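You operate a simulated robot arm through the tools that you are given. There is no shell and no other tool. Be economical: measure what you need, move in short steps, check, and stop when the job is done.

You run a simulated robot arm. Do the job below in one go: nothing can be reset, and whatever is moved stays where it is left.

TASK
Clear the drier of cap No. 26, then wash cap No. 72 and seat it there.
Fine: No. 26 goes in the short white tray; dunk No. 72 clean in the pot and swing the lid shut after.

Only the result counts: the job must be done as asked and must still hold three seconds after the hand-in. Knocking over, shifting, dropping, spilling or breaking anything else fails it. Lids that push on must go on centred and level and be pressed home; caps that screw on are set level and turned clockwise until they are tight.

THE ROBOT
A 7-joint arm with a two-finger parallel gripper, fixed in place. Base frame: the origin is at the foot of the arm, x ahead of it, y to its left, z up. Readings come in mm, rad, newtons and seconds.
With the tool pointing down near the work surface it reaches from about 120 to 660 mm from the base axis. Its first joint turns from -1.152 to 1.152 rad. Payload 2.4 kg.
The TCP is the grasp point between the finger pads, 30 mm short of the fingertips. In the tool frame z runs along the fingers and y along their closing line. Largest opening 94 mm; finger width 28, thickness 10; the body of the gripper, 50 by 96 mm, starts 55 mm behind the TCP.
Orientation is told as [roll, pitch, yaw] about the base's x, y, z axes, in that order, counted from this pose: with the fingers straight down and closing along the base's y, the tool's x points along the base's -x, its y along +y and its z along -z.

THE INTERFACE
- The arm moves only by the tool nudge_tool. Its argument "rows" is a list of rows, each an object (a shift or turn left out is 0, a gripper value left out holds the last) with "gripper": the finger opening in mm, from 0 to 94; "translation": the shift along the tool's x, y, z in mm, a list of three; "dr": the turn, a rotation vector about the tool's x, y, z in degrees, a list of three. In form: [{"gripper": gripper, "translation": [tx, ty, tz], "dr": [wx, wy, wz]}, ...]. A call has 1 to 10 rows; each row is the pose to reach, as a shift and turn from the pose commanded when the call began, along the tool's axes at that moment. Rows are played at 5 a second. More than 50 mm and 0.15 rad between two rows, or a gripper value outside its range, and nothing of the call is played. A pose out of reach is approached as far as the arm can. The call stops where the force on the tool passes 90 N (or 10 N more than at its start, if that is more) or the arm is blocked; 0.2 s more then pass. The fingers move at their own pace (about 153 mm/s each) and stop on an object; they squeeze with about 35 N. The grip force told is the motor's: it shows also when the fingers shut on nothing. Time passes only in rows, and 0.2 s behind the last, so rows that repeat a pose let the fingers close. The reply holds the time, the measured pose of the TCP, the force on the tool along the base axes, the opening and the grip force, in the units named above and with some noise, with the torque about the TCP (base axes, N m) and any sound that the robot's microphone picked up, and new pictures: "pictures" is both (left out), scene, wrist or none.
- Cameras (640 x 400 px; columns grow to the right, rows downward): "scene" is fixed at [52.2, 494.2, 1452.6]; the picture's right is [-0.54, -0.84, 0.00], its down [-0.36, 0.23, -0.90] and it looks along [0.76, -0.49, -0.43] (base axes); focal length 299 px, centre (320, 200). "wrist" rides on the gripper at [76, 14, -102] in the tool frame; the picture's right is [-0.18, 0.98, 0.00], its down [-0.75, -0.14, -0.64] and it looks along [-0.63, -0.12, 0.77] (tool axes); focal length 243 px, centre (320, 200).
- probe_pixels(camera, pixels): there is no depth. For up to 12 entries [column, row, z] of the newest picture of that camera ("zoom" is the newest enlarged one), the place [x, y] in the base frame at which the ray of that pixel passes the height z, good to about 2 mm, but the place of the scene camera against the robot may be out by one fixed shift of up to 12 mm in any direction. It takes no simulated time.
- close_up(camera, box): a new picture of the part [left, top, right, bottom] of that camera's present view, enlarged. It takes no simulated time.
- job_done(): hands the job in; it is judged then, once.

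Go step by step. Measure first, check grasps and placings, and put right what went wrong. The budget is 80 turns and 200 pictures, counting those below and the enlarged ones. Unless the task says otherwise, let go and move clear before handing in, and close with one line.

The tools are called after "Request:" as name(argument=value, ...) on one line, values as JSON. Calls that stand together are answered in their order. nudge_tool: Moves the arm, as the interface text tells. Its arguments: {"type":"object","properties":{"rows":{"type":"array","items":{"type":"object","properties":{"gripper":{"type":"number"},"translation":{"type":"array","items":{"type":"number"}},"dr":{"type":"array","items":{"type":"number"}}}}},"pictures":{"type":"string","enum":["both","scene","wrist","none"]}},"required":["rows"]} The other tools are called the same way: probe_pixels (camera, pixels) gives the place at which the rays of pixels pass given heights; close_up (camera, box) takes an enlarged picture of a part of a camera's view; job_done () hands the job in.

At the start:

```text
time_s: 0.0
tool_pos: [295.5, 184.7, 1333.2]
tool_rot: [0.001, 0.001, 0.001]
force: [0.5, -0.2, 0.3]
ft_torque: [0.02, 0.0, 0.01]
width: 94.0
grip_force: 0.0
```

scene: 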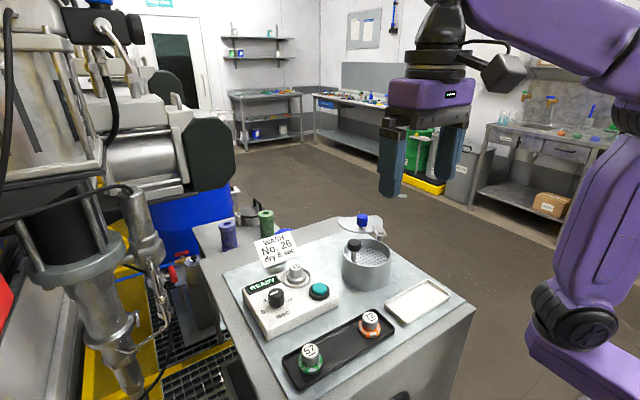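
wrist: 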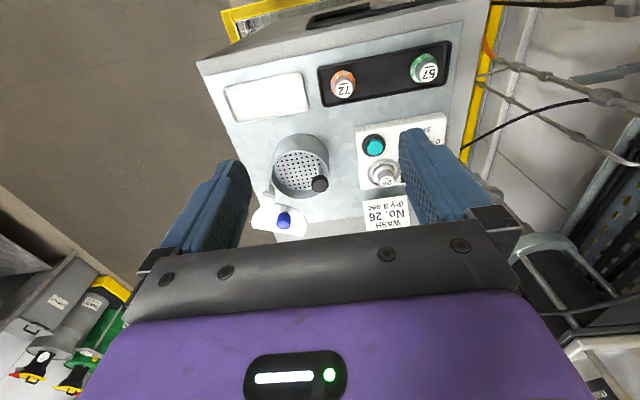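

The scene shows a drier box with a cap on it (293,272), a perforated pot (366,262), a black tray with caps 57 and 72, and a white tray. I'll enlarge these first.

Request:
close_up(camera="scene", box=[180, 190, 480, 390])

Request:
close_up(camera="scene", box=[230, 230, 350, 340])

Request:
close_up(camera="scene", box=[320, 200, 440, 300])

Request:
close_up(camera="wrist", box=[200, 20, 480, 250])

```text
2.00 times, centred on (330, 290) of scene
```

zoom: 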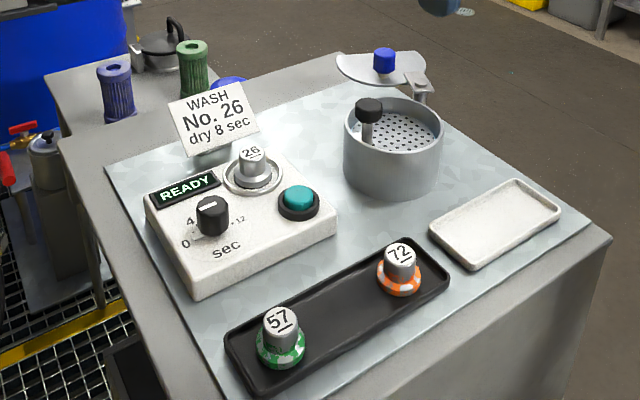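

```text
3.64 times, centred on (290, 285) of scene
```

zoom: 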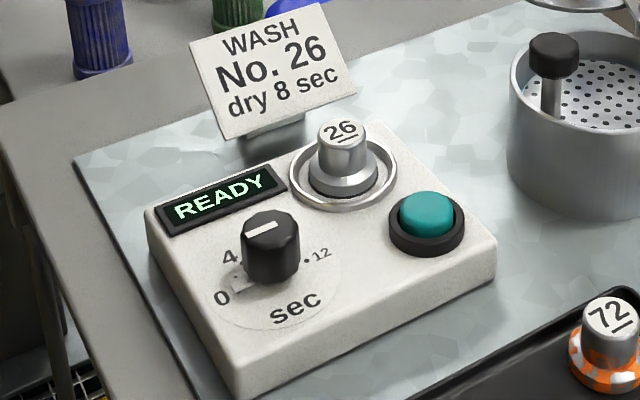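

```text
4.00 times, centred on (380, 250) of scene
```

zoom: 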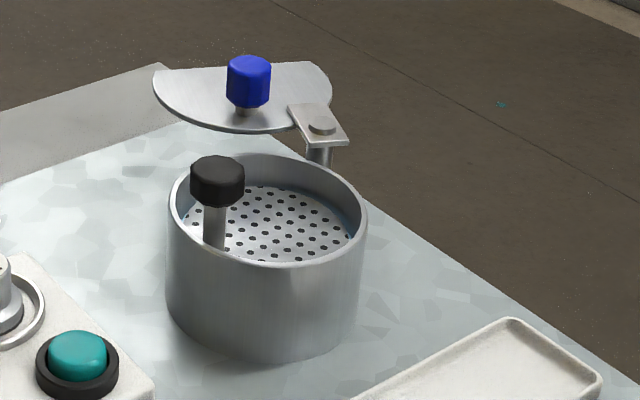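

```text
1.74 times, centred on (340, 135) of wrist
```

zoom: 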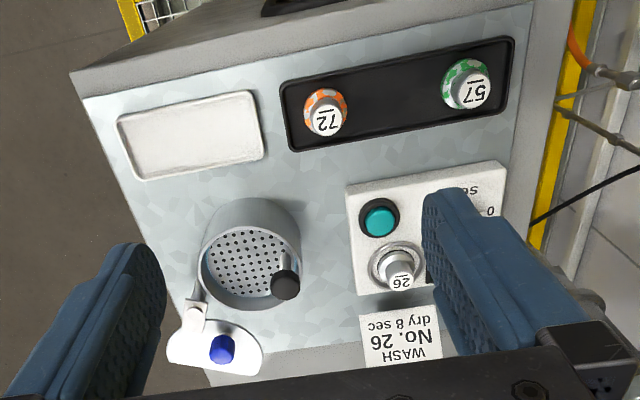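

Both cameras see the key features, so I'll triangulate to get the heights.

Request:
probe_pixels(camera="wrist", pixels=[[345, 89, 800], [345, 89, 900], [225, 95, 800], [225, 95, 900], [309, 152, 800], [309, 152, 900], [386, 183, 800], [386, 183, 900], [375, 145, 800], [375, 145, 900]])

Request:
probe_pixels(camera="scene", pixels=[[370, 316, 800], [370, 316, 900], [295, 267, 800], [295, 267, 900], [319, 291, 800], [319, 291, 900], [444, 303, 800], [444, 303, 900], [385, 300, 800], [385, 300, 900]])

Request:
close_up(camera="wrist", box=[200, 50, 360, 150])

Request:
close_up(camera="scene", box=[340, 260, 500, 360])

```text
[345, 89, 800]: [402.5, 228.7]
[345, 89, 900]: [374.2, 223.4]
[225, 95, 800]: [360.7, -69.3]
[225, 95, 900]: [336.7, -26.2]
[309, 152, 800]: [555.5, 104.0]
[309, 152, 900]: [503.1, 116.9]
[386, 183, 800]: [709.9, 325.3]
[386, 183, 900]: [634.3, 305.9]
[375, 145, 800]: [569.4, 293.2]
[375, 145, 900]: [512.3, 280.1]
```

```text
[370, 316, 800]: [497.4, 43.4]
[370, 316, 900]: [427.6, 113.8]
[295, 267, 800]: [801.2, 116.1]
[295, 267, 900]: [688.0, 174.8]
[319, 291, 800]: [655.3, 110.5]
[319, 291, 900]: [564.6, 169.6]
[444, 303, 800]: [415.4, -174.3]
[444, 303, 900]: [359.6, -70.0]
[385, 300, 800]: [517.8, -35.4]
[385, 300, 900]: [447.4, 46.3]
```

```text
4.00 times, centred on (280, 100) of wrist
```

zoom: 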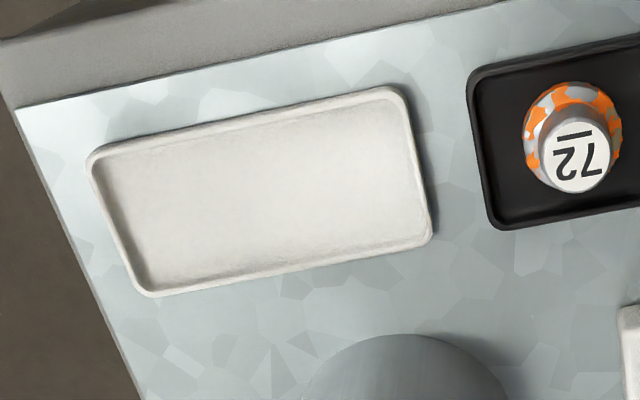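

```text
4.00 times, centred on (420, 310) of scene
```

zoom: 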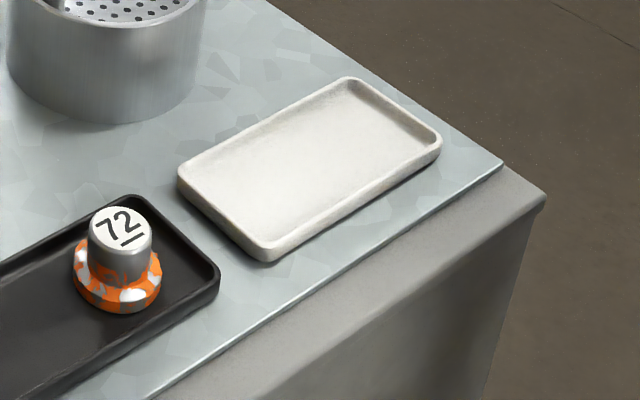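

Triangulation puts cap 72's top near (333,216,1045) and cap 26's top near (507,273,1068). I'll move lower for a sharper wrist view.

Request:
nudge_tool(rows=[{"translation": [0, 0, 40]}, {"translation": [-20, 10, 80]}, {"translation": [-40, 10, 100]}, {"translation": [-40, 10, 100]}])

Request:
close_up(camera="wrist", box=[160, 0, 480, 200])

```text
time_s: 1.0
tool_pos: [334.5, 194.7, 1235.5]
tool_rot: [0.0, -0.001, 0.0]
force: [-0.3, -0.2, -0.1]
ft_torque: [0.0, 0.03, -0.02]
width: 93.9
grip_force: 0.0
```

scene: 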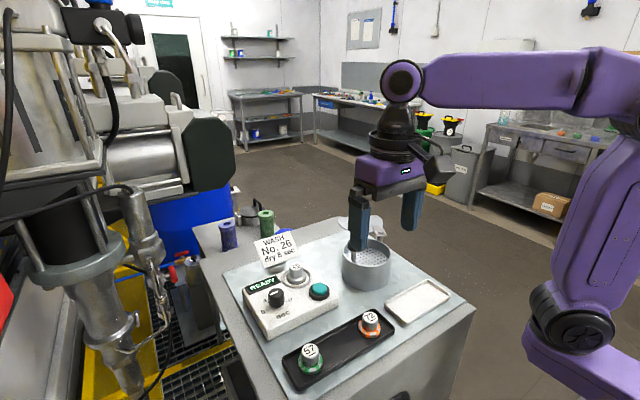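
wrist: 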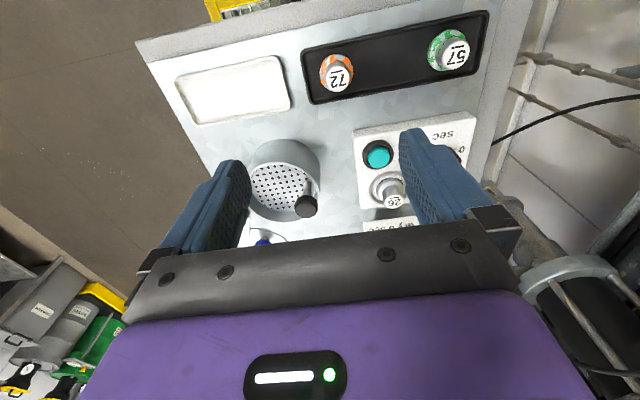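

```text
2.00 times, centred on (320, 100) of wrist
```

zoom: 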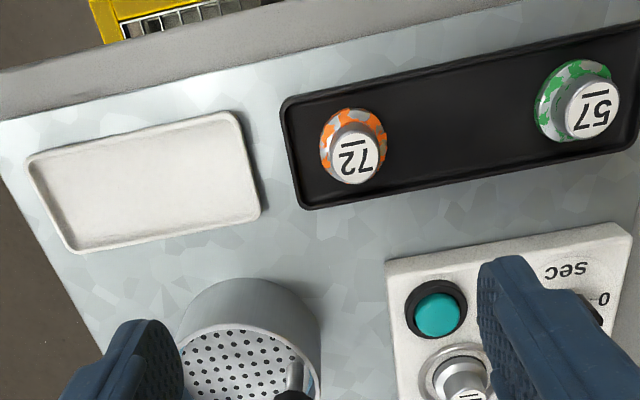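

The 72 top sits at (338,78) and the 26 top at (393,201). I'll probe these and the tray and pot features at candidate heights.

Request:
probe_pixels(camera="wrist", pixels=[[338, 78, 1045], [338, 78, 1030], [394, 201, 1068], [394, 201, 1050], [276, 57, 1000], [290, 105, 1000], [175, 77, 1000], [197, 124, 1000], [284, 182, 1050], [379, 155, 1050], [306, 207, 1080], [301, 51, 1000]])

Request:
probe_pixels(camera="scene", pixels=[[406, 324.5, 1000], [385, 304.5, 1000], [450, 296, 1000], [427.5, 279.5, 1000], [370, 316, 1045], [296, 267, 1068], [319, 291, 1050]])

```text
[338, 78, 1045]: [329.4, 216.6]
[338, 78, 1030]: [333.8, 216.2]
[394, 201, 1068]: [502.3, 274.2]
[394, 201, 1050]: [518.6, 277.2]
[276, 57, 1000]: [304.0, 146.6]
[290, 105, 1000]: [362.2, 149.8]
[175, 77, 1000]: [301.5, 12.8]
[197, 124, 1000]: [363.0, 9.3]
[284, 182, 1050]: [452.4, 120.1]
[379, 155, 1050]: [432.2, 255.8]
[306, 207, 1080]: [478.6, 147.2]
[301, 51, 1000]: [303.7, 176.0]
```

```text
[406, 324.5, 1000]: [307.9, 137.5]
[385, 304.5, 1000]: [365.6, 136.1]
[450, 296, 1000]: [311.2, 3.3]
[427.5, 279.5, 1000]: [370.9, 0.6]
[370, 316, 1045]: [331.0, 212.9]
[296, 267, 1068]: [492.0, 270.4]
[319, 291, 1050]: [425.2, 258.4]
```

Wrist and scene readings agree within about 10 mm. I'll move nearer to cap 26 for a close look at it through the fingers.

Request:
nudge_tool(rows=[{"translation": [-30, 30, 25]}, {"translation": [-60, 65, 50]}, {"translation": [-60, 75, 80]}, {"translation": [-60, 75, 80]}])

Request:
close_up(camera="wrist", box=[240, 80, 440, 240])

```text
refused: row 2 steps farther than a row can; nothing moved
```

```text
2.50 times, centred on (340, 160) of wrist
```

zoom: 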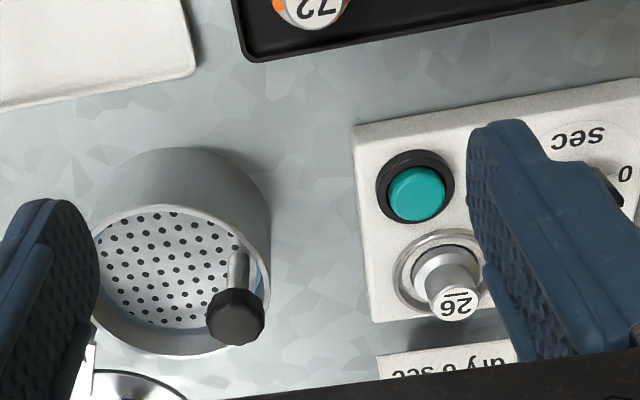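

Request:
nudge_tool(rows=[{"translation": [-20, 25, 25]}, {"translation": [-40, 50, 50]}, {"translation": [-60, 75, 75]}, {"translation": [-60, 75, 80]}])

Request:
close_up(camera="wrist", box=[240, 80, 440, 240])

```text
time_s: 2.0
tool_pos: [395.6, 269.6, 1155.1]
tool_rot: [-0.001, 0.0, 0.0]
force: [-0.2, 0.1, 0.3]
ft_torque: [-0.04, -0.01, 0.0]
width: 94.0
grip_force: 0.2
```

scene: 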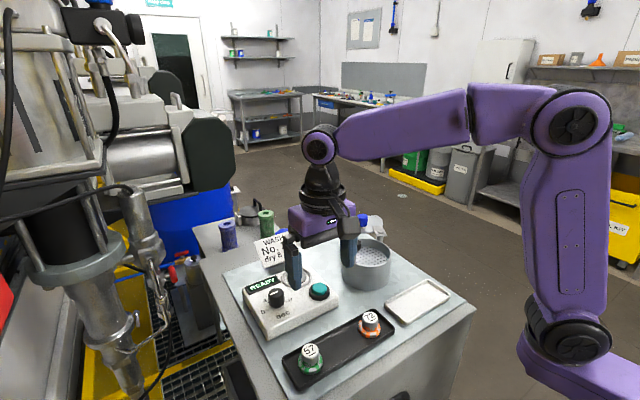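
wrist: 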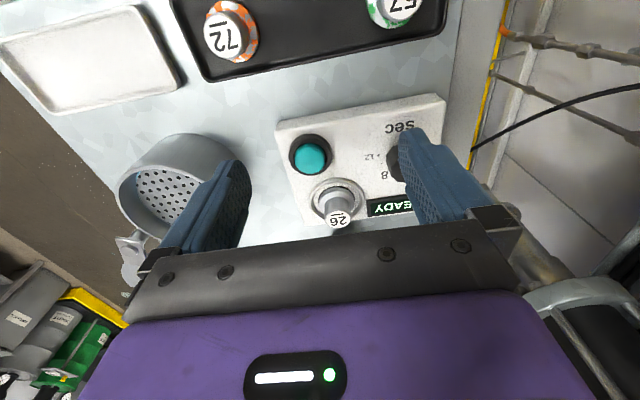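

```text
2.50 times, centred on (340, 160) of wrist
```

zoom: 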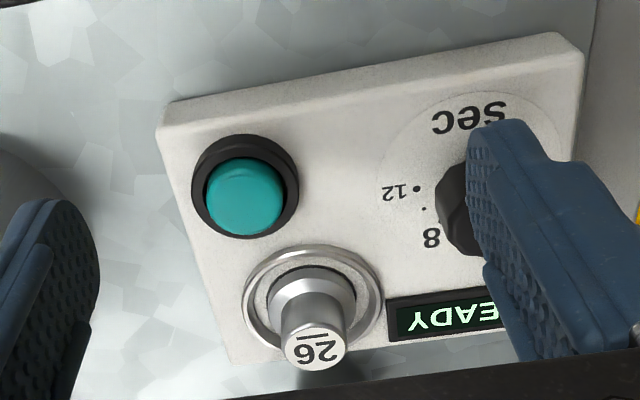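

The 26 top is at zoom (314,344). I'll probe the cap top, stem edges and box corner to fix heights.

Request:
probe_pixels(camera="zoom", pixels=[[314, 344, 1068], [314, 344, 1058], [282, 340, 1068], [348, 348, 1068], [160, 128, 1030], [160, 128, 1040], [584, 60, 1030], [312, 300, 1030], [312, 300, 1040], [245, 197, 1050], [245, 197, 1060], [230, 363, 1035]])

Request:
probe_pixels(camera="scene", pixels=[[337.5, 296.5, 1030], [337.5, 296.5, 1040], [296, 267, 1068], [296, 267, 1058]])

```text
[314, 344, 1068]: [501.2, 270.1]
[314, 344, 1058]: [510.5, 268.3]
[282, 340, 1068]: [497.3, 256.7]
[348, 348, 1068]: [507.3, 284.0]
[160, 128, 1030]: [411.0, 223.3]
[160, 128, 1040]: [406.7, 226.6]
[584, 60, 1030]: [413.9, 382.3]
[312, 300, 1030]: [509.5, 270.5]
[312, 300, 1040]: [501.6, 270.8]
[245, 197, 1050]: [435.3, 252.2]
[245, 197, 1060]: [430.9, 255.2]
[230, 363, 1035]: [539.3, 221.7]
```

```text
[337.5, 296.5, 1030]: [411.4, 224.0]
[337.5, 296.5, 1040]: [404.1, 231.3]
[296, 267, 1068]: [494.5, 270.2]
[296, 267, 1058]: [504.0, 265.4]
```

Cap 26's centre is about (505.5,270.5) and the box top about 1030. I'll move over it at a safe height with the fingers partly closed.

Request:
nudge_tool(rows=[{"gripper": 64, "translation": [-40, 0, 0]}, {"translation": [-80, 1, 0]}, {"translation": [-110, 1, 10]}, {"translation": [-110, 1, 30]}, {"translation": [-110, 1, 30]}])

Request:
close_up(camera="scene", box=[230, 190, 370, 300])

Request:
close_up(camera="wrist", box=[220, 140, 420, 260])

```text
time_s: 3.2
tool_pos: [506.9, 272.2, 1122.8]
tool_rot: [0.0, 0.001, -0.001]
force: [-0.8, -0.1, 0.1]
ft_torque: [0.04, 0.02, -0.05]
width: 64.0
grip_force: 0.1
```

scene: 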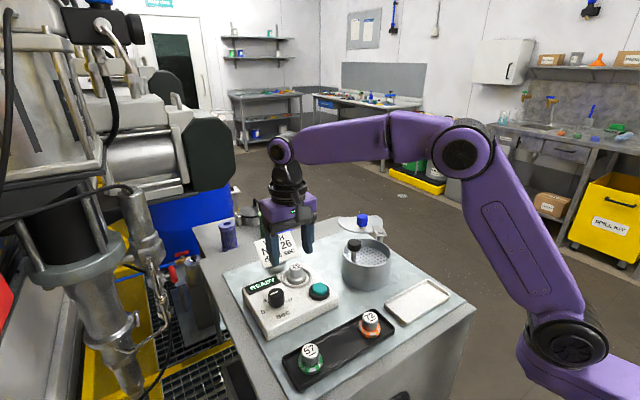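
wrist: 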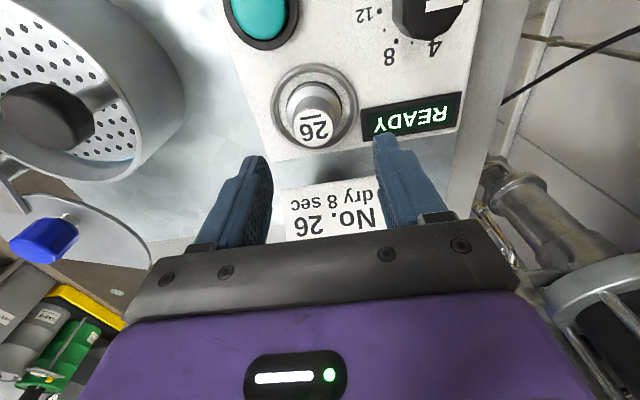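

```text
3.64 times, centred on (300, 245) of scene
```

zoom: 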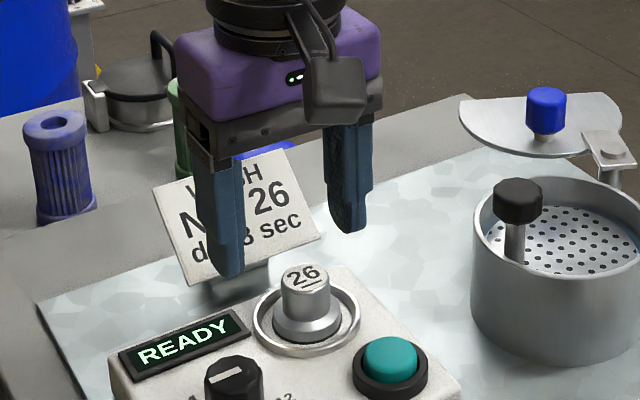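

```text
3.20 times, centred on (320, 200) of wrist
```

zoom: 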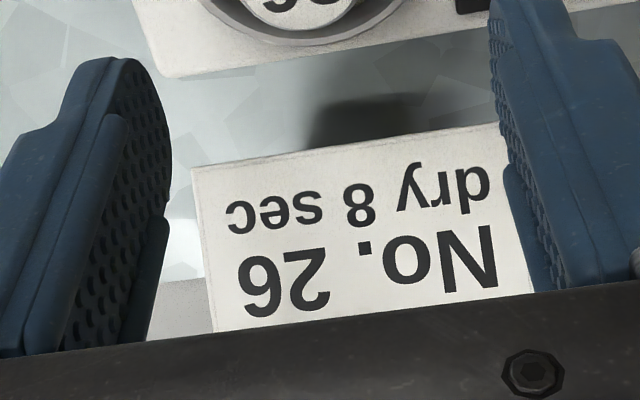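

Wrist view shows the 26 top at about (314,126), slightly nearer the robot than the tool axis. I'll probe it.

Request:
probe_pixels(camera="wrist", pixels=[[314, 126, 1068], [314, 126, 1058], [314, 108, 1035], [320, 92, 1035], [291, 125, 1063], [338, 127, 1063], [314, 108, 1030]])

Request:
close_up(camera="wrist", box=[220, 30, 420, 160])

```text
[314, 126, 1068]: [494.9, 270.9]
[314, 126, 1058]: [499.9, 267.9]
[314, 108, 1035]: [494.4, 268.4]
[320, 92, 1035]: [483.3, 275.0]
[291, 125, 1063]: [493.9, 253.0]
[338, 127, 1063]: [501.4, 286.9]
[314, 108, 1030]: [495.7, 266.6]
```

```text
3.08 times, centred on (320, 95) of wrist
```

zoom: 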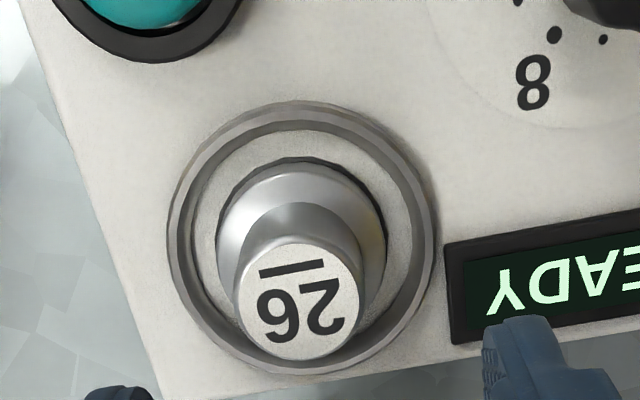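

Parallax between the last two views puts the cap at about (488.5,273), top ~1082 and box top ~1054, higher than I thought. I'll recentre and recheck.

Request:
nudge_tool(rows=[{"translation": [9, 0, 0]}, {"translation": [18, 1, 0]}, {"translation": [18, 1, 0]}], pictures="wrist")

Request:
close_up(camera="wrist", box=[220, 80, 420, 200])

Request:
close_up(camera="scene", box=[250, 210, 350, 290])

```text
time_s: 4.0
tool_pos: [486.6, 273.1, 1122.3]
tool_rot: [0.0, 0.0, 0.002]
force: [-1.0, 1.1, -1.0]
ft_torque: [0.01, 0.02, 0.02]
width: 63.9
grip_force: 0.0
```

wrist: 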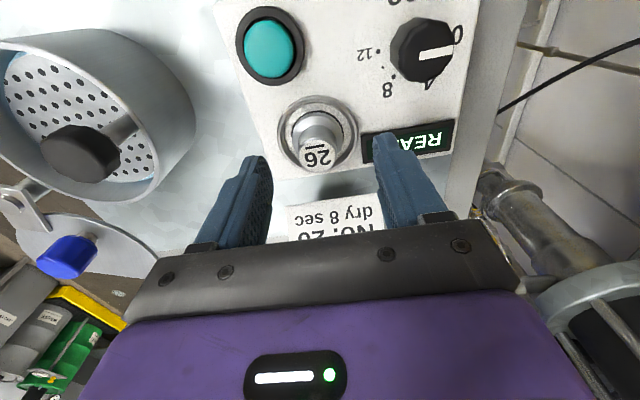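

```text
3.20 times, centred on (320, 140) of wrist
```

zoom: 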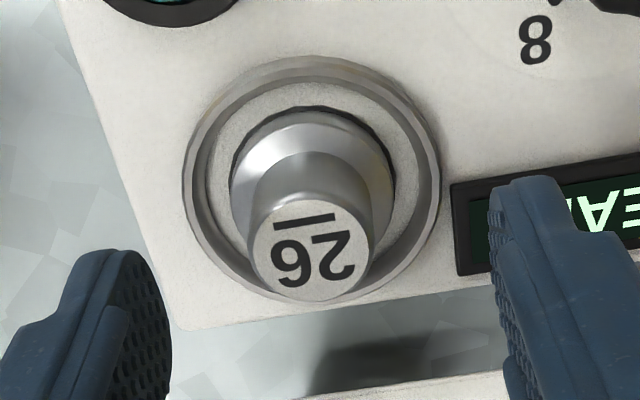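

```text
5.00 times, centred on (300, 250) of scene
```

zoom: 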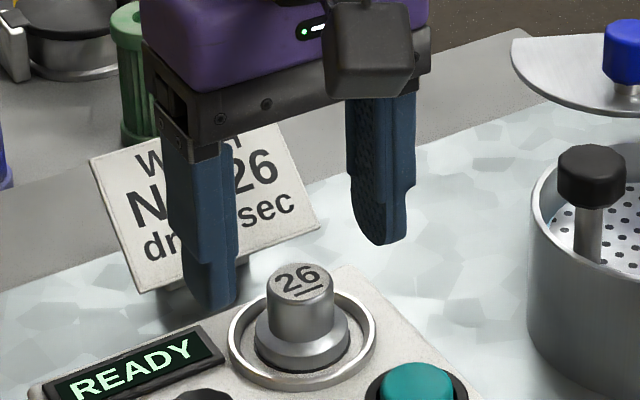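

Request:
probe_pixels(camera="zoom", pixels=[[520, 380, 1100]])

Request:
probe_pixels(camera="wrist", pixels=[[317.5, 156, 1088], [317.5, 156, 1082], [317.5, 156, 1076], [317, 136, 1055], [317, 136, 1045]])

```text
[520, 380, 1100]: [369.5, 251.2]
```

```text
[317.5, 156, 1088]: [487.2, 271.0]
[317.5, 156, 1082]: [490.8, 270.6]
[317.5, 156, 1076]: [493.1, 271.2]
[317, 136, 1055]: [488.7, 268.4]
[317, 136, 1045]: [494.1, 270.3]
```

Cap centre settles at about (489.5,271.5), with the flange top near 1065. I'll descend so the tips reach about 1069, then close.

Request:
nudge_tool(rows=[{"translation": [-2, -1.5, 8]}, {"translation": [-2, -1.5, 16]}, {"translation": [-2, -1.5, 23]}, {"translation": [-2, -1.5, 23]}])

Request:
close_up(camera="wrist", box=[220, 80, 420, 200])

Request:
close_up(camera="scene", box=[250, 210, 350, 290])

```text
time_s: 5.0
tool_pos: [489.5, 271.0, 1099.7]
tool_rot: [0.0, -0.001, -0.001]
force: [0.5, 0.5, 0.5]
ft_torque: [-0.02, 0.02, -0.02]
width: 63.9
grip_force: 0.0
```

scene: 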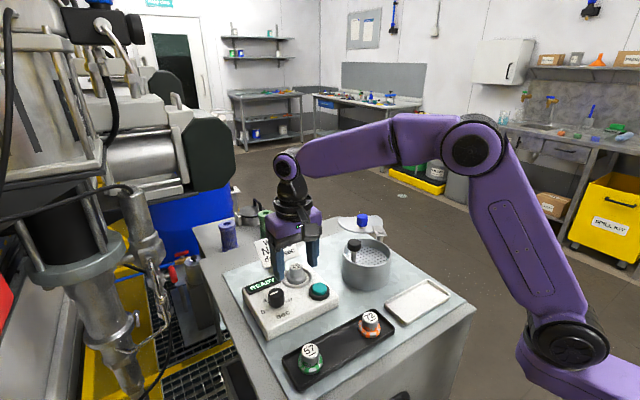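
wrist: 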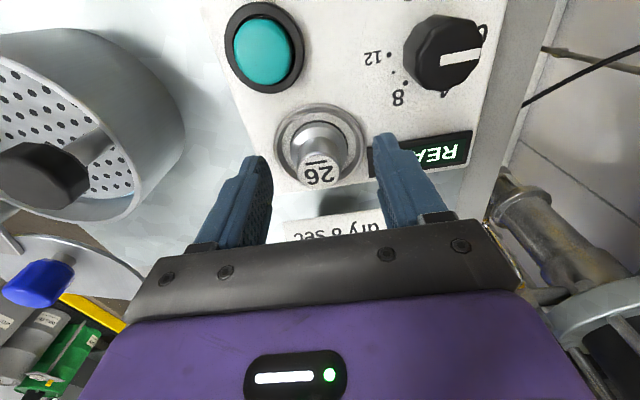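

```text
3.20 times, centred on (320, 140) of wrist
```

zoom: 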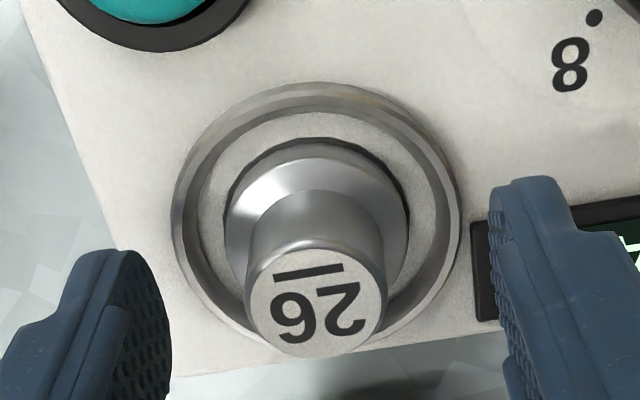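

```text
5.00 times, centred on (300, 250) of scene
```

zoom: 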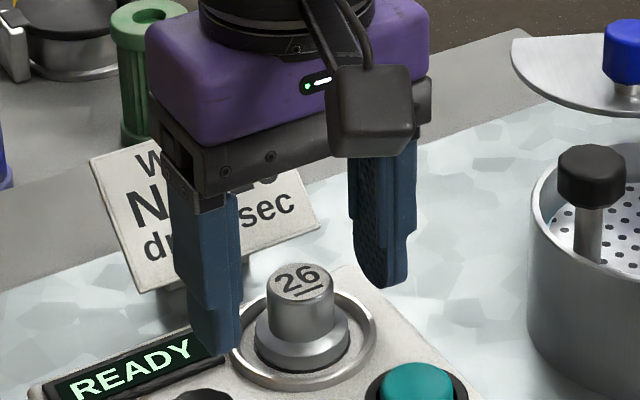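

Tips straddle the stem's lower half and the cap top sits on the tool axis. I'll close and check.

Request:
nudge_tool(rows=[{"gripper": 35}, {"gripper": 15}, {"gripper": 15}, {"gripper": 15}], pictures="wrist")

Request:
close_up(camera="scene", box=[250, 210, 350, 290])

```text
time_s: 6.0
tool_pos: [488.8, 270.6, 1099.8]
tool_rot: [-0.001, 0.0, 0.0]
force: [-0.3, 0.6, -0.9]
ft_torque: [-0.01, 0.04, -0.01]
width: 25.7
grip_force: 34.8
```

wrist: 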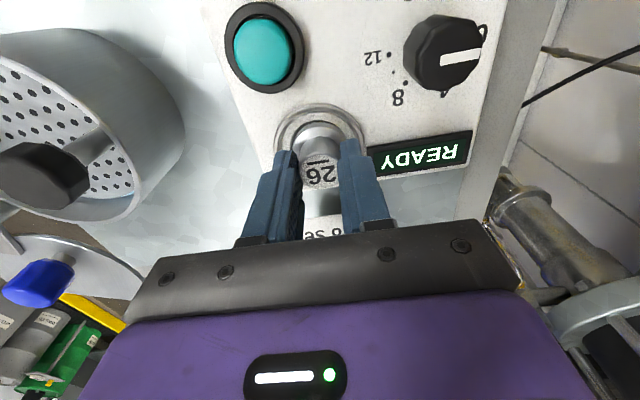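

```text
5.00 times, centred on (300, 250) of scene
```

zoom: 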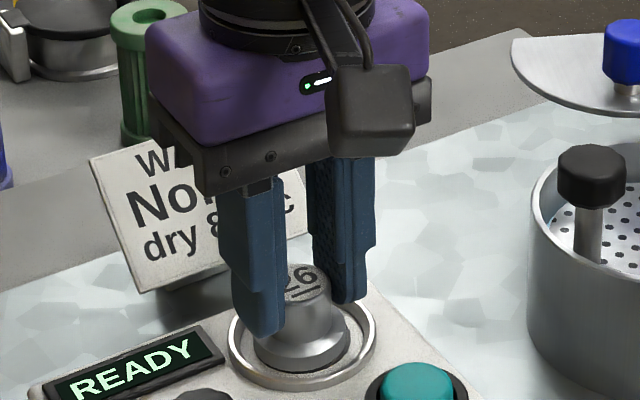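

Gripped at 25.7 mm. I'll lift slowly and watch the force.

Request:
nudge_tool(rows=[{"translation": [0, 0, -5]}, {"translation": [0, 0, -15]}, {"translation": [0, 0, -40]}, {"translation": [0, 0, -70]}, {"translation": [0, 0, -70]}])

Request:
close_up(camera="scene", box=[250, 190, 350, 290])

Request:
close_up(camera="wrist", box=[220, 80, 420, 200])

```text
time_s: 7.2
tool_pos: [490.0, 271.3, 1170.0]
tool_rot: [0.001, -0.001, 0.001]
force: [-0.2, 0.1, -0.9]
ft_torque: [-0.02, 0.0, -0.01]
width: 25.9
grip_force: 34.6
```

scene: 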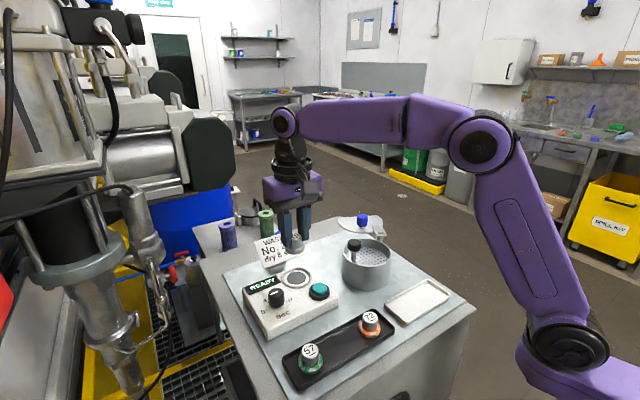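
wrist: 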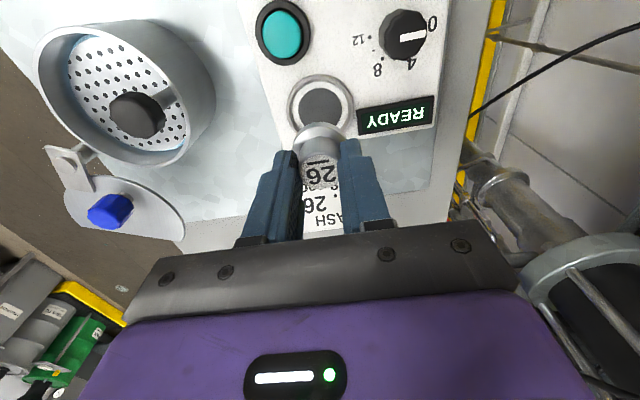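

```text
4.00 times, centred on (300, 240) of scene
```

zoom: 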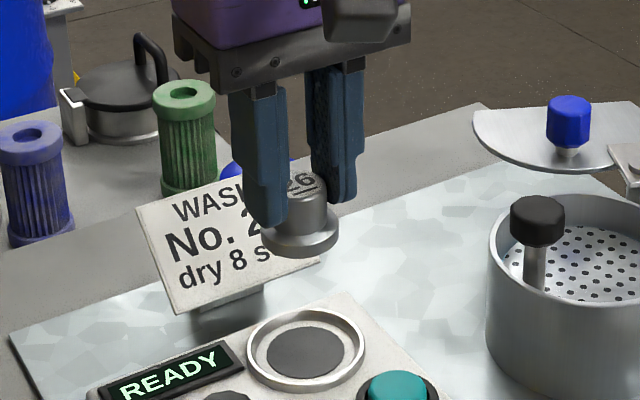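

```text
3.20 times, centred on (320, 140) of wrist
```

zoom: 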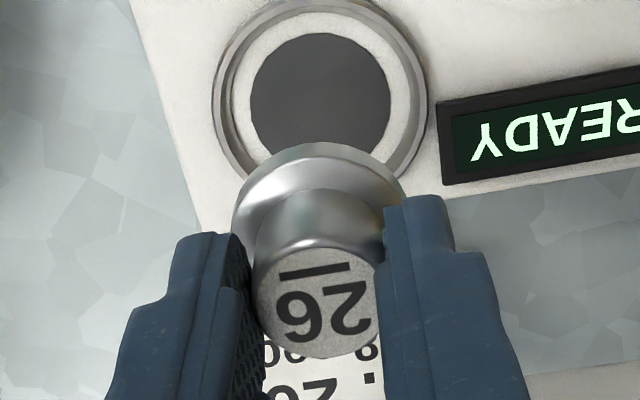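

Cap 26 is free and the nest shows as a dark disc at (320,107). I'll note its location, then carry the cap around the pot to above the white tray.

Request:
probe_pixels(camera="wrist", pixels=[[319.7, 107.2, 1054], [319.7, 107.2, 1050], [137, 112, 1110], [108, 210, 1110]])

Request:
nudge_tool(rows=[{"translation": [40, 0, -20]}, {"translation": [80, 0, -20]}, {"translation": [120, 0, -20]}, {"translation": [160, 0, -20]}, {"translation": [160, -40, -20]}, {"translation": [160, -80, -20]}, {"translation": [160, -120, -20]}, {"translation": [160, -160, -20]}, {"translation": [160, -190, -20]}, {"translation": [160, -190, -20]}])

```text
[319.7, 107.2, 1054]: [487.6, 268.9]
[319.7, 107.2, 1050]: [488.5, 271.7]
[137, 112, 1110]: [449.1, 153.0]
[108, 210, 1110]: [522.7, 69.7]
```

```text
time_s: 9.4
tool_pos: [330.2, 79.4, 1190.8]
tool_rot: [-0.001, -0.001, 0.0]
force: [-1.2, -0.1, -1.5]
ft_torque: [0.03, 0.01, -0.03]
width: 25.6
grip_force: 35.2
```

scene: 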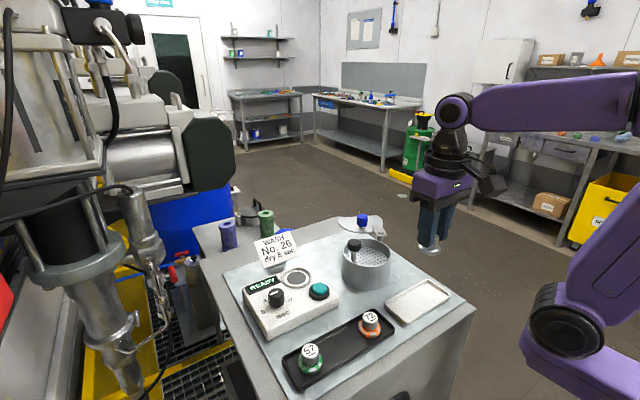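
wrist: 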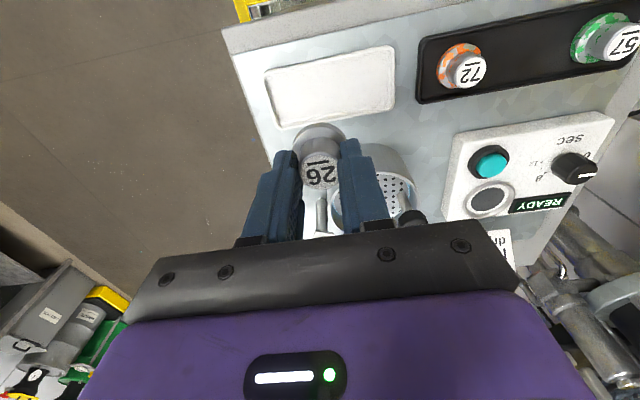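

Request:
probe_pixels(camera="wrist", pixels=[[388, 46, 1000], [388, 46, 1025], [394, 101, 1000], [394, 101, 1025], [267, 70, 1000], [267, 70, 1025], [281, 127, 1000], [281, 127, 1025]])

Request:
close_up(camera="wrist", box=[240, 0, 560, 200])

```text
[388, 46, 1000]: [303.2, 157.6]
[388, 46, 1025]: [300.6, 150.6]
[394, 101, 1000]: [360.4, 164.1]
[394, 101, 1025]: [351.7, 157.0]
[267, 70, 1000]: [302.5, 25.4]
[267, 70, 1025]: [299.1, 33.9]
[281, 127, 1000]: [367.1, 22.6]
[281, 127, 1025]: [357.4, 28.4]
```

```text
2.00 times, centred on (400, 100) of wrist
```

zoom: 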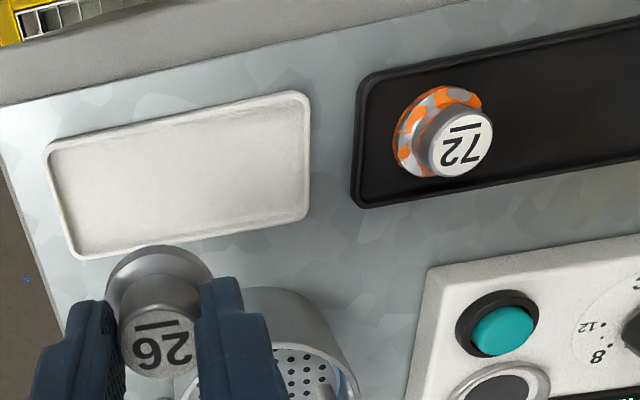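

Tray rim height ≈1028, spanning x 299–354, y 34–151. I'll lower to just above it and check.

Request:
nudge_tool(rows=[{"translation": [2, 5, 35]}, {"translation": [3, 10, 70]}, {"translation": [3, 10, 95]}, {"translation": [3, 10, 95]}])

Request:
close_up(camera="scene", box=[350, 210, 490, 330])

Request:
close_up(camera="wrist", box=[160, 40, 480, 240])

```text
time_s: 10.4
tool_pos: [326.7, 89.5, 1097.8]
tool_rot: [0.0, 0.001, 0.0]
force: [0.5, -0.1, -1.3]
ft_torque: [-0.01, 0.0, 0.02]
width: 25.9
grip_force: 34.6
```

scene: 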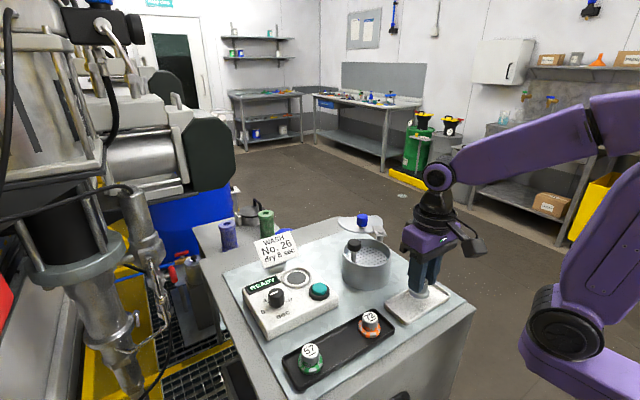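
wrist: 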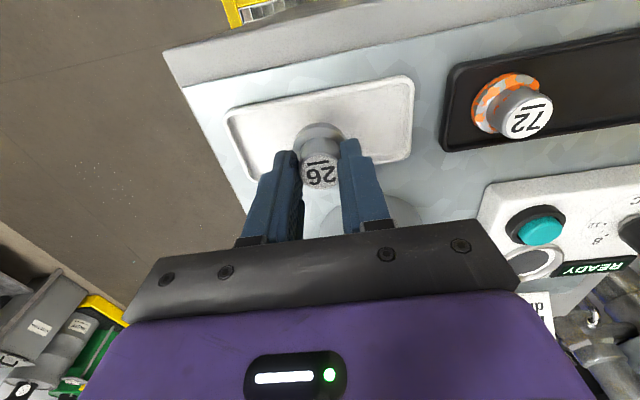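

```text
3.33 times, centred on (420, 270) of scene
```

zoom: 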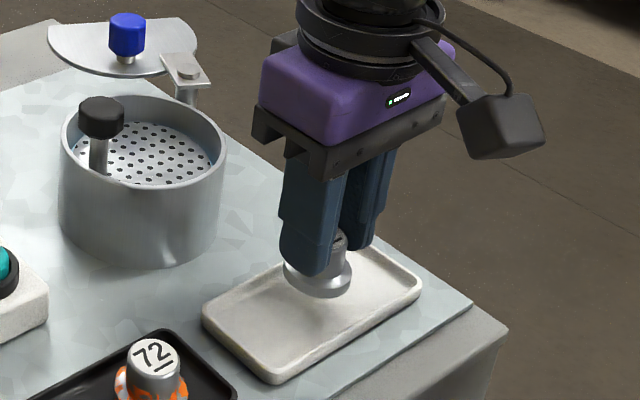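

```text
2.00 times, centred on (320, 140) of wrist
```

zoom: 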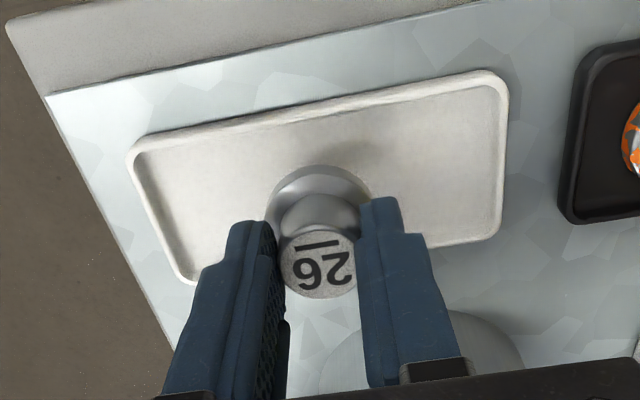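

Request:
probe_pixels(camera="zoom", pixels=[[501, 235, 1028], [185, 280, 1028], [130, 152, 1028], [493, 72, 1028], [501, 235, 1020], [493, 72, 1020], [185, 280, 1020], [130, 152, 1020]])

```text
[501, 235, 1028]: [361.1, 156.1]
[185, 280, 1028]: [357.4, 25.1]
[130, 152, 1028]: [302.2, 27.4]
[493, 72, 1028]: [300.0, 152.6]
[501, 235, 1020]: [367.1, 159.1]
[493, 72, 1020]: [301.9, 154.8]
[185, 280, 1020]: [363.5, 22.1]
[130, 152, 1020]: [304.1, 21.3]
```

The tray's centre is about (329,90), so the cap is centred. I'll lower in small steps.

Request:
nudge_tool(rows=[{"translation": [-2, 0, 8]}, {"translation": [-2, 0, 14]}, {"translation": [-2, 0, 19]}, {"translation": [-2, 0, 19]}], pictures="none")

Request:
close_up(camera="scene", box=[380, 250, 480, 330])

```text
time_s: 11.4
tool_pos: [327.8, 90.2, 1077.7]
tool_rot: [-0.002, 0.0, 0.0]
force: [-0.4, 0.7, -2.0]
ft_torque: [0.0, 0.01, 0.0]
width: 25.6
grip_force: 34.9
```

```text
5.00 times, centred on (430, 290) of scene
```

zoom: 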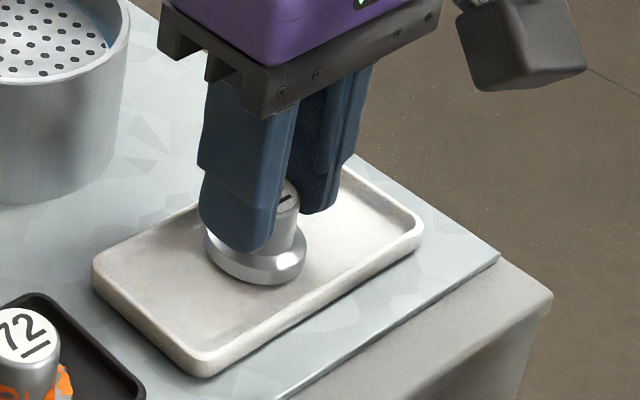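

Request:
nudge_tool(rows=[{"translation": [0, 0, 2]}, {"translation": [0, 0, 4]}, {"translation": [0, 0, 4]}], pictures="none")

Request:
close_up(camera="scene", box=[380, 250, 480, 330])

```text
time_s: 12.2
tool_pos: [329.7, 90.5, 1073.4]
tool_rot: [-0.002, -0.003, 0.0]
force: [-3.3, -3.2, 28.7]
ft_torque: [-0.33, -0.02, -0.01]
width: 25.7
grip_force: 35.2
```

```text
5.00 times, centred on (430, 290) of scene
```

zoom: 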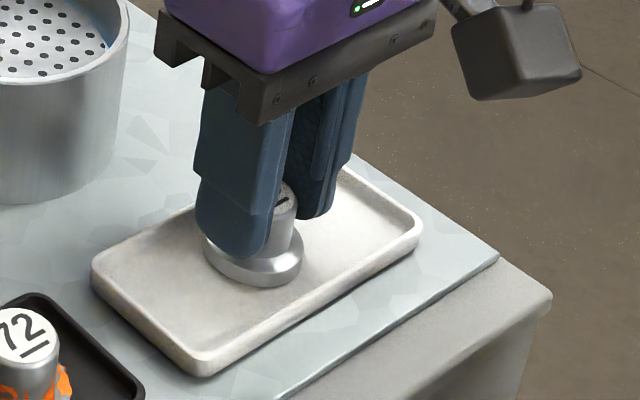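

Contact at 28 N, so it is on the tray floor at TCP ~1073.5. I'll ease up 1 mm, open, and rise.

Request:
nudge_tool(rows=[{"translation": [0, 0, -1]}, {"gripper": 50, "translation": [0, 0, -1]}, {"gripper": 60, "translation": [0, 0, -1]}, {"translation": [0, 0, -20]}, {"translation": [0, 0, -60]}, {"translation": [0, 0, -100]}, {"translation": [0, 0, -130]}, {"translation": [0, 0, -130]}])

Request:
close_up(camera="scene", box=[330, 250, 490, 350])

Request:
close_up(camera="wrist", box=[240, 0, 560, 200])

```text
time_s: 14.0
tool_pos: [327.2, 90.2, 1203.2]
tool_rot: [-0.001, 0.0, -0.001]
force: [-0.6, -0.4, 0.7]
ft_torque: [0.02, 0.01, -0.02]
width: 59.8
grip_force: 0.1
```

scene: 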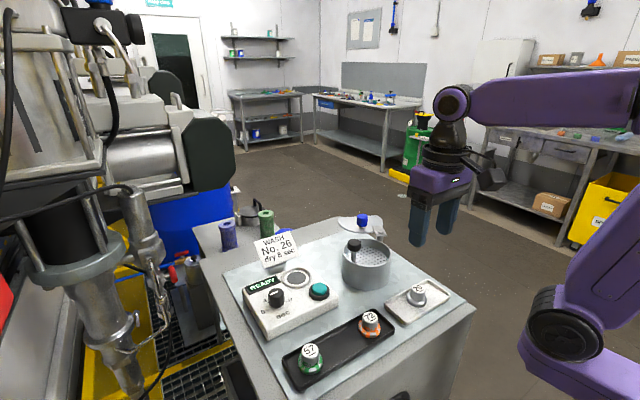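
wrist: 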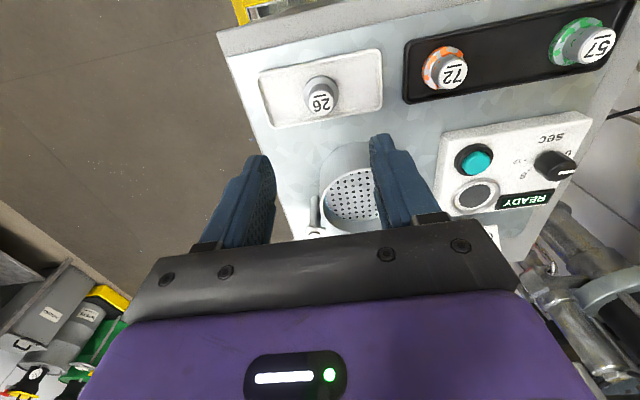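

```text
4.00 times, centred on (410, 300) of scene
```

zoom: 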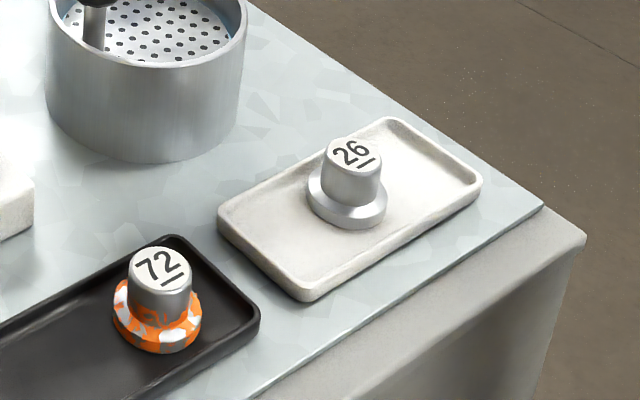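

```text
2.00 times, centred on (400, 100) of wrist
```

zoom: 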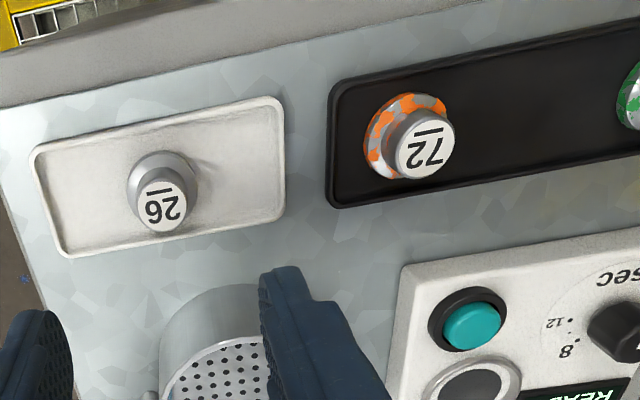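

26 rests in the tray. I'll probe 72 using 26 at (329,90,1056) as a check.

Request:
probe_pixels(camera="zoom", pixels=[[164, 205, 1056], [425, 148, 1056], [410, 124, 1036]])

Request:
probe_pixels(camera="scene", pixels=[[417.7, 288, 1056], [370.2, 316.5, 1056]])

```text
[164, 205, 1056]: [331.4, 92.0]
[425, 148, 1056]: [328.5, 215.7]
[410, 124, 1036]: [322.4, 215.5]
```

```text
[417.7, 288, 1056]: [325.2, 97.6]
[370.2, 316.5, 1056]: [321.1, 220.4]
```

72 is at about (325,213.5). I'll move above it with fingers open to 64.

Request:
nudge_tool(rows=[{"gripper": 64, "translation": [1, 40, 0]}, {"translation": [2, 80, 0]}, {"translation": [3, 123, 0]}, {"translation": [3, 123, 40]}, {"translation": [3, 123, 80]}, {"translation": [3, 123, 105]}, {"translation": [3, 123, 105]}])

Request:
close_up(camera="wrist", box=[220, 80, 420, 200])

Request:
close_up(camera="scene", box=[320, 260, 420, 350])

```text
time_s: 15.6
tool_pos: [326.1, 212.6, 1098.9]
tool_rot: [-0.001, 0.0, 0.001]
force: [-0.6, 0.3, 0.2]
ft_torque: [0.01, 0.0, 0.02]
width: 63.9
grip_force: 0.0
```

scene: 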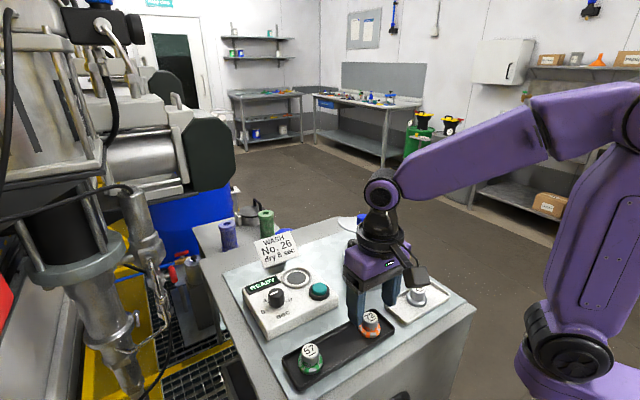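
wrist: 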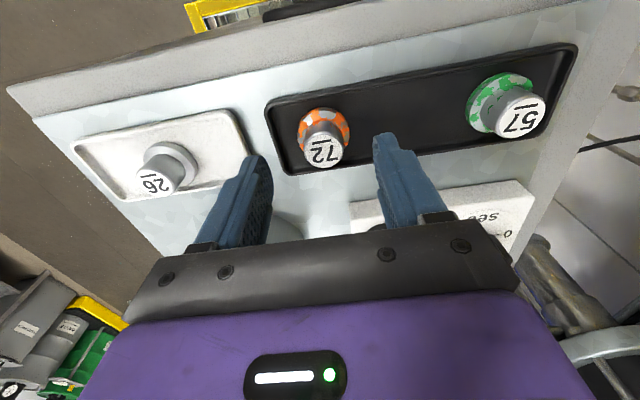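

```text
3.20 times, centred on (320, 140) of wrist
```

zoom: 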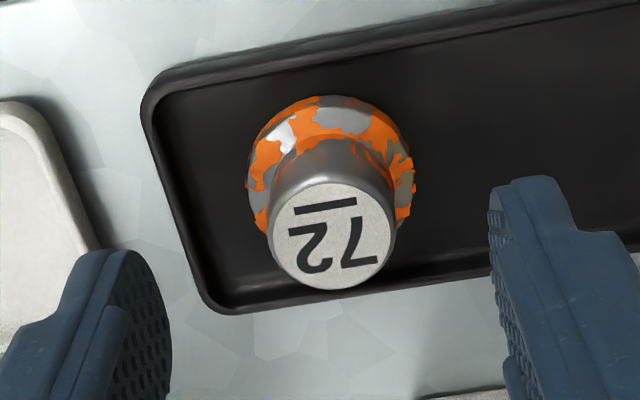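

```text
4.44 times, centred on (370, 305) of scene
```

zoom: 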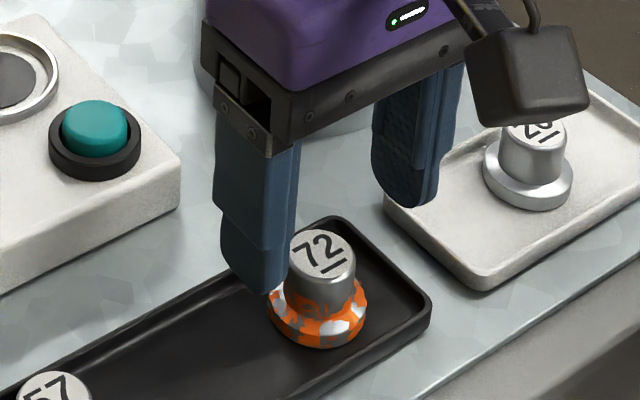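

Request:
probe_pixels(camera="zoom", pixels=[[332, 240, 1056], [332, 240, 1053], [332, 240, 1060]])

```text
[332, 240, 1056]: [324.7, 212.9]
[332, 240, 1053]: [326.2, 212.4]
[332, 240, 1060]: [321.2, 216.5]
```

Aligned within 1–2 mm. I'll descend to TCP ~1074 and close.

Request:
nudge_tool(rows=[{"translation": [0.5, 1, 10]}, {"translation": [0.5, 1, 20]}, {"translation": [0.5, 1, 25]}, {"translation": [0.5, 1, 25]}, {"gripper": 35, "translation": [0.5, 1, 25]}, {"gripper": 15, "translation": [0.5, 1, 25]}, {"gripper": 15, "translation": [0.5, 1, 25]}, {"gripper": 15, "translation": [0.5, 1, 25]}])

Request:
close_up(camera="scene", box=[320, 260, 420, 350])

Request:
close_up(camera="wrist", box=[220, 80, 420, 200])

```text
time_s: 17.4
tool_pos: [325.7, 213.5, 1072.8]
tool_rot: [-0.001, 0.0, 0.001]
force: [-0.3, 0.0, 0.4]
ft_torque: [-0.01, -0.02, -0.02]
width: 25.4
grip_force: 35.5
```

scene: 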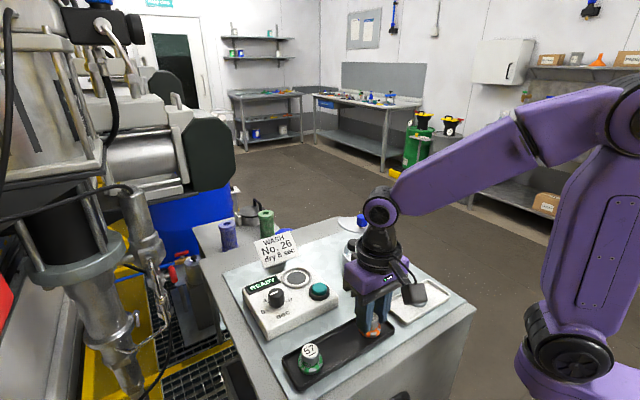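
wrist: 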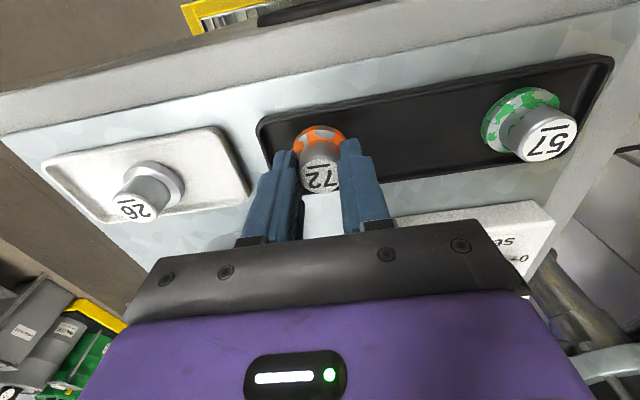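

```text
4.44 times, centred on (370, 305) of scene
```

zoom: 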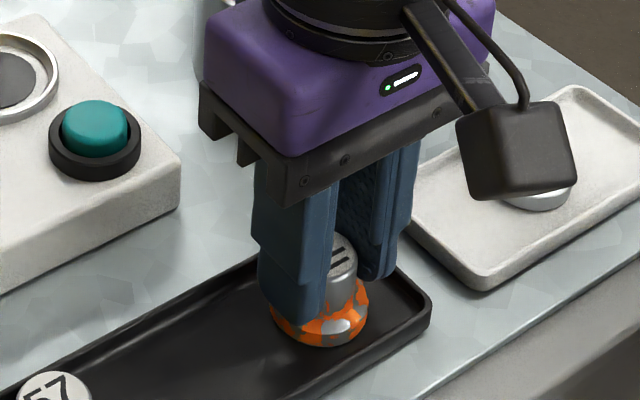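

```text
3.20 times, centred on (320, 140) of wrist
```

zoom: 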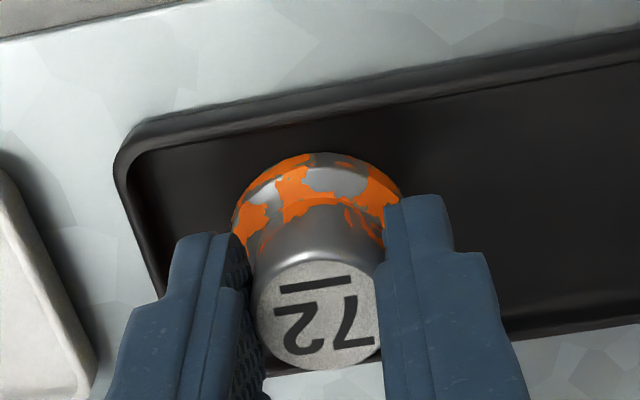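

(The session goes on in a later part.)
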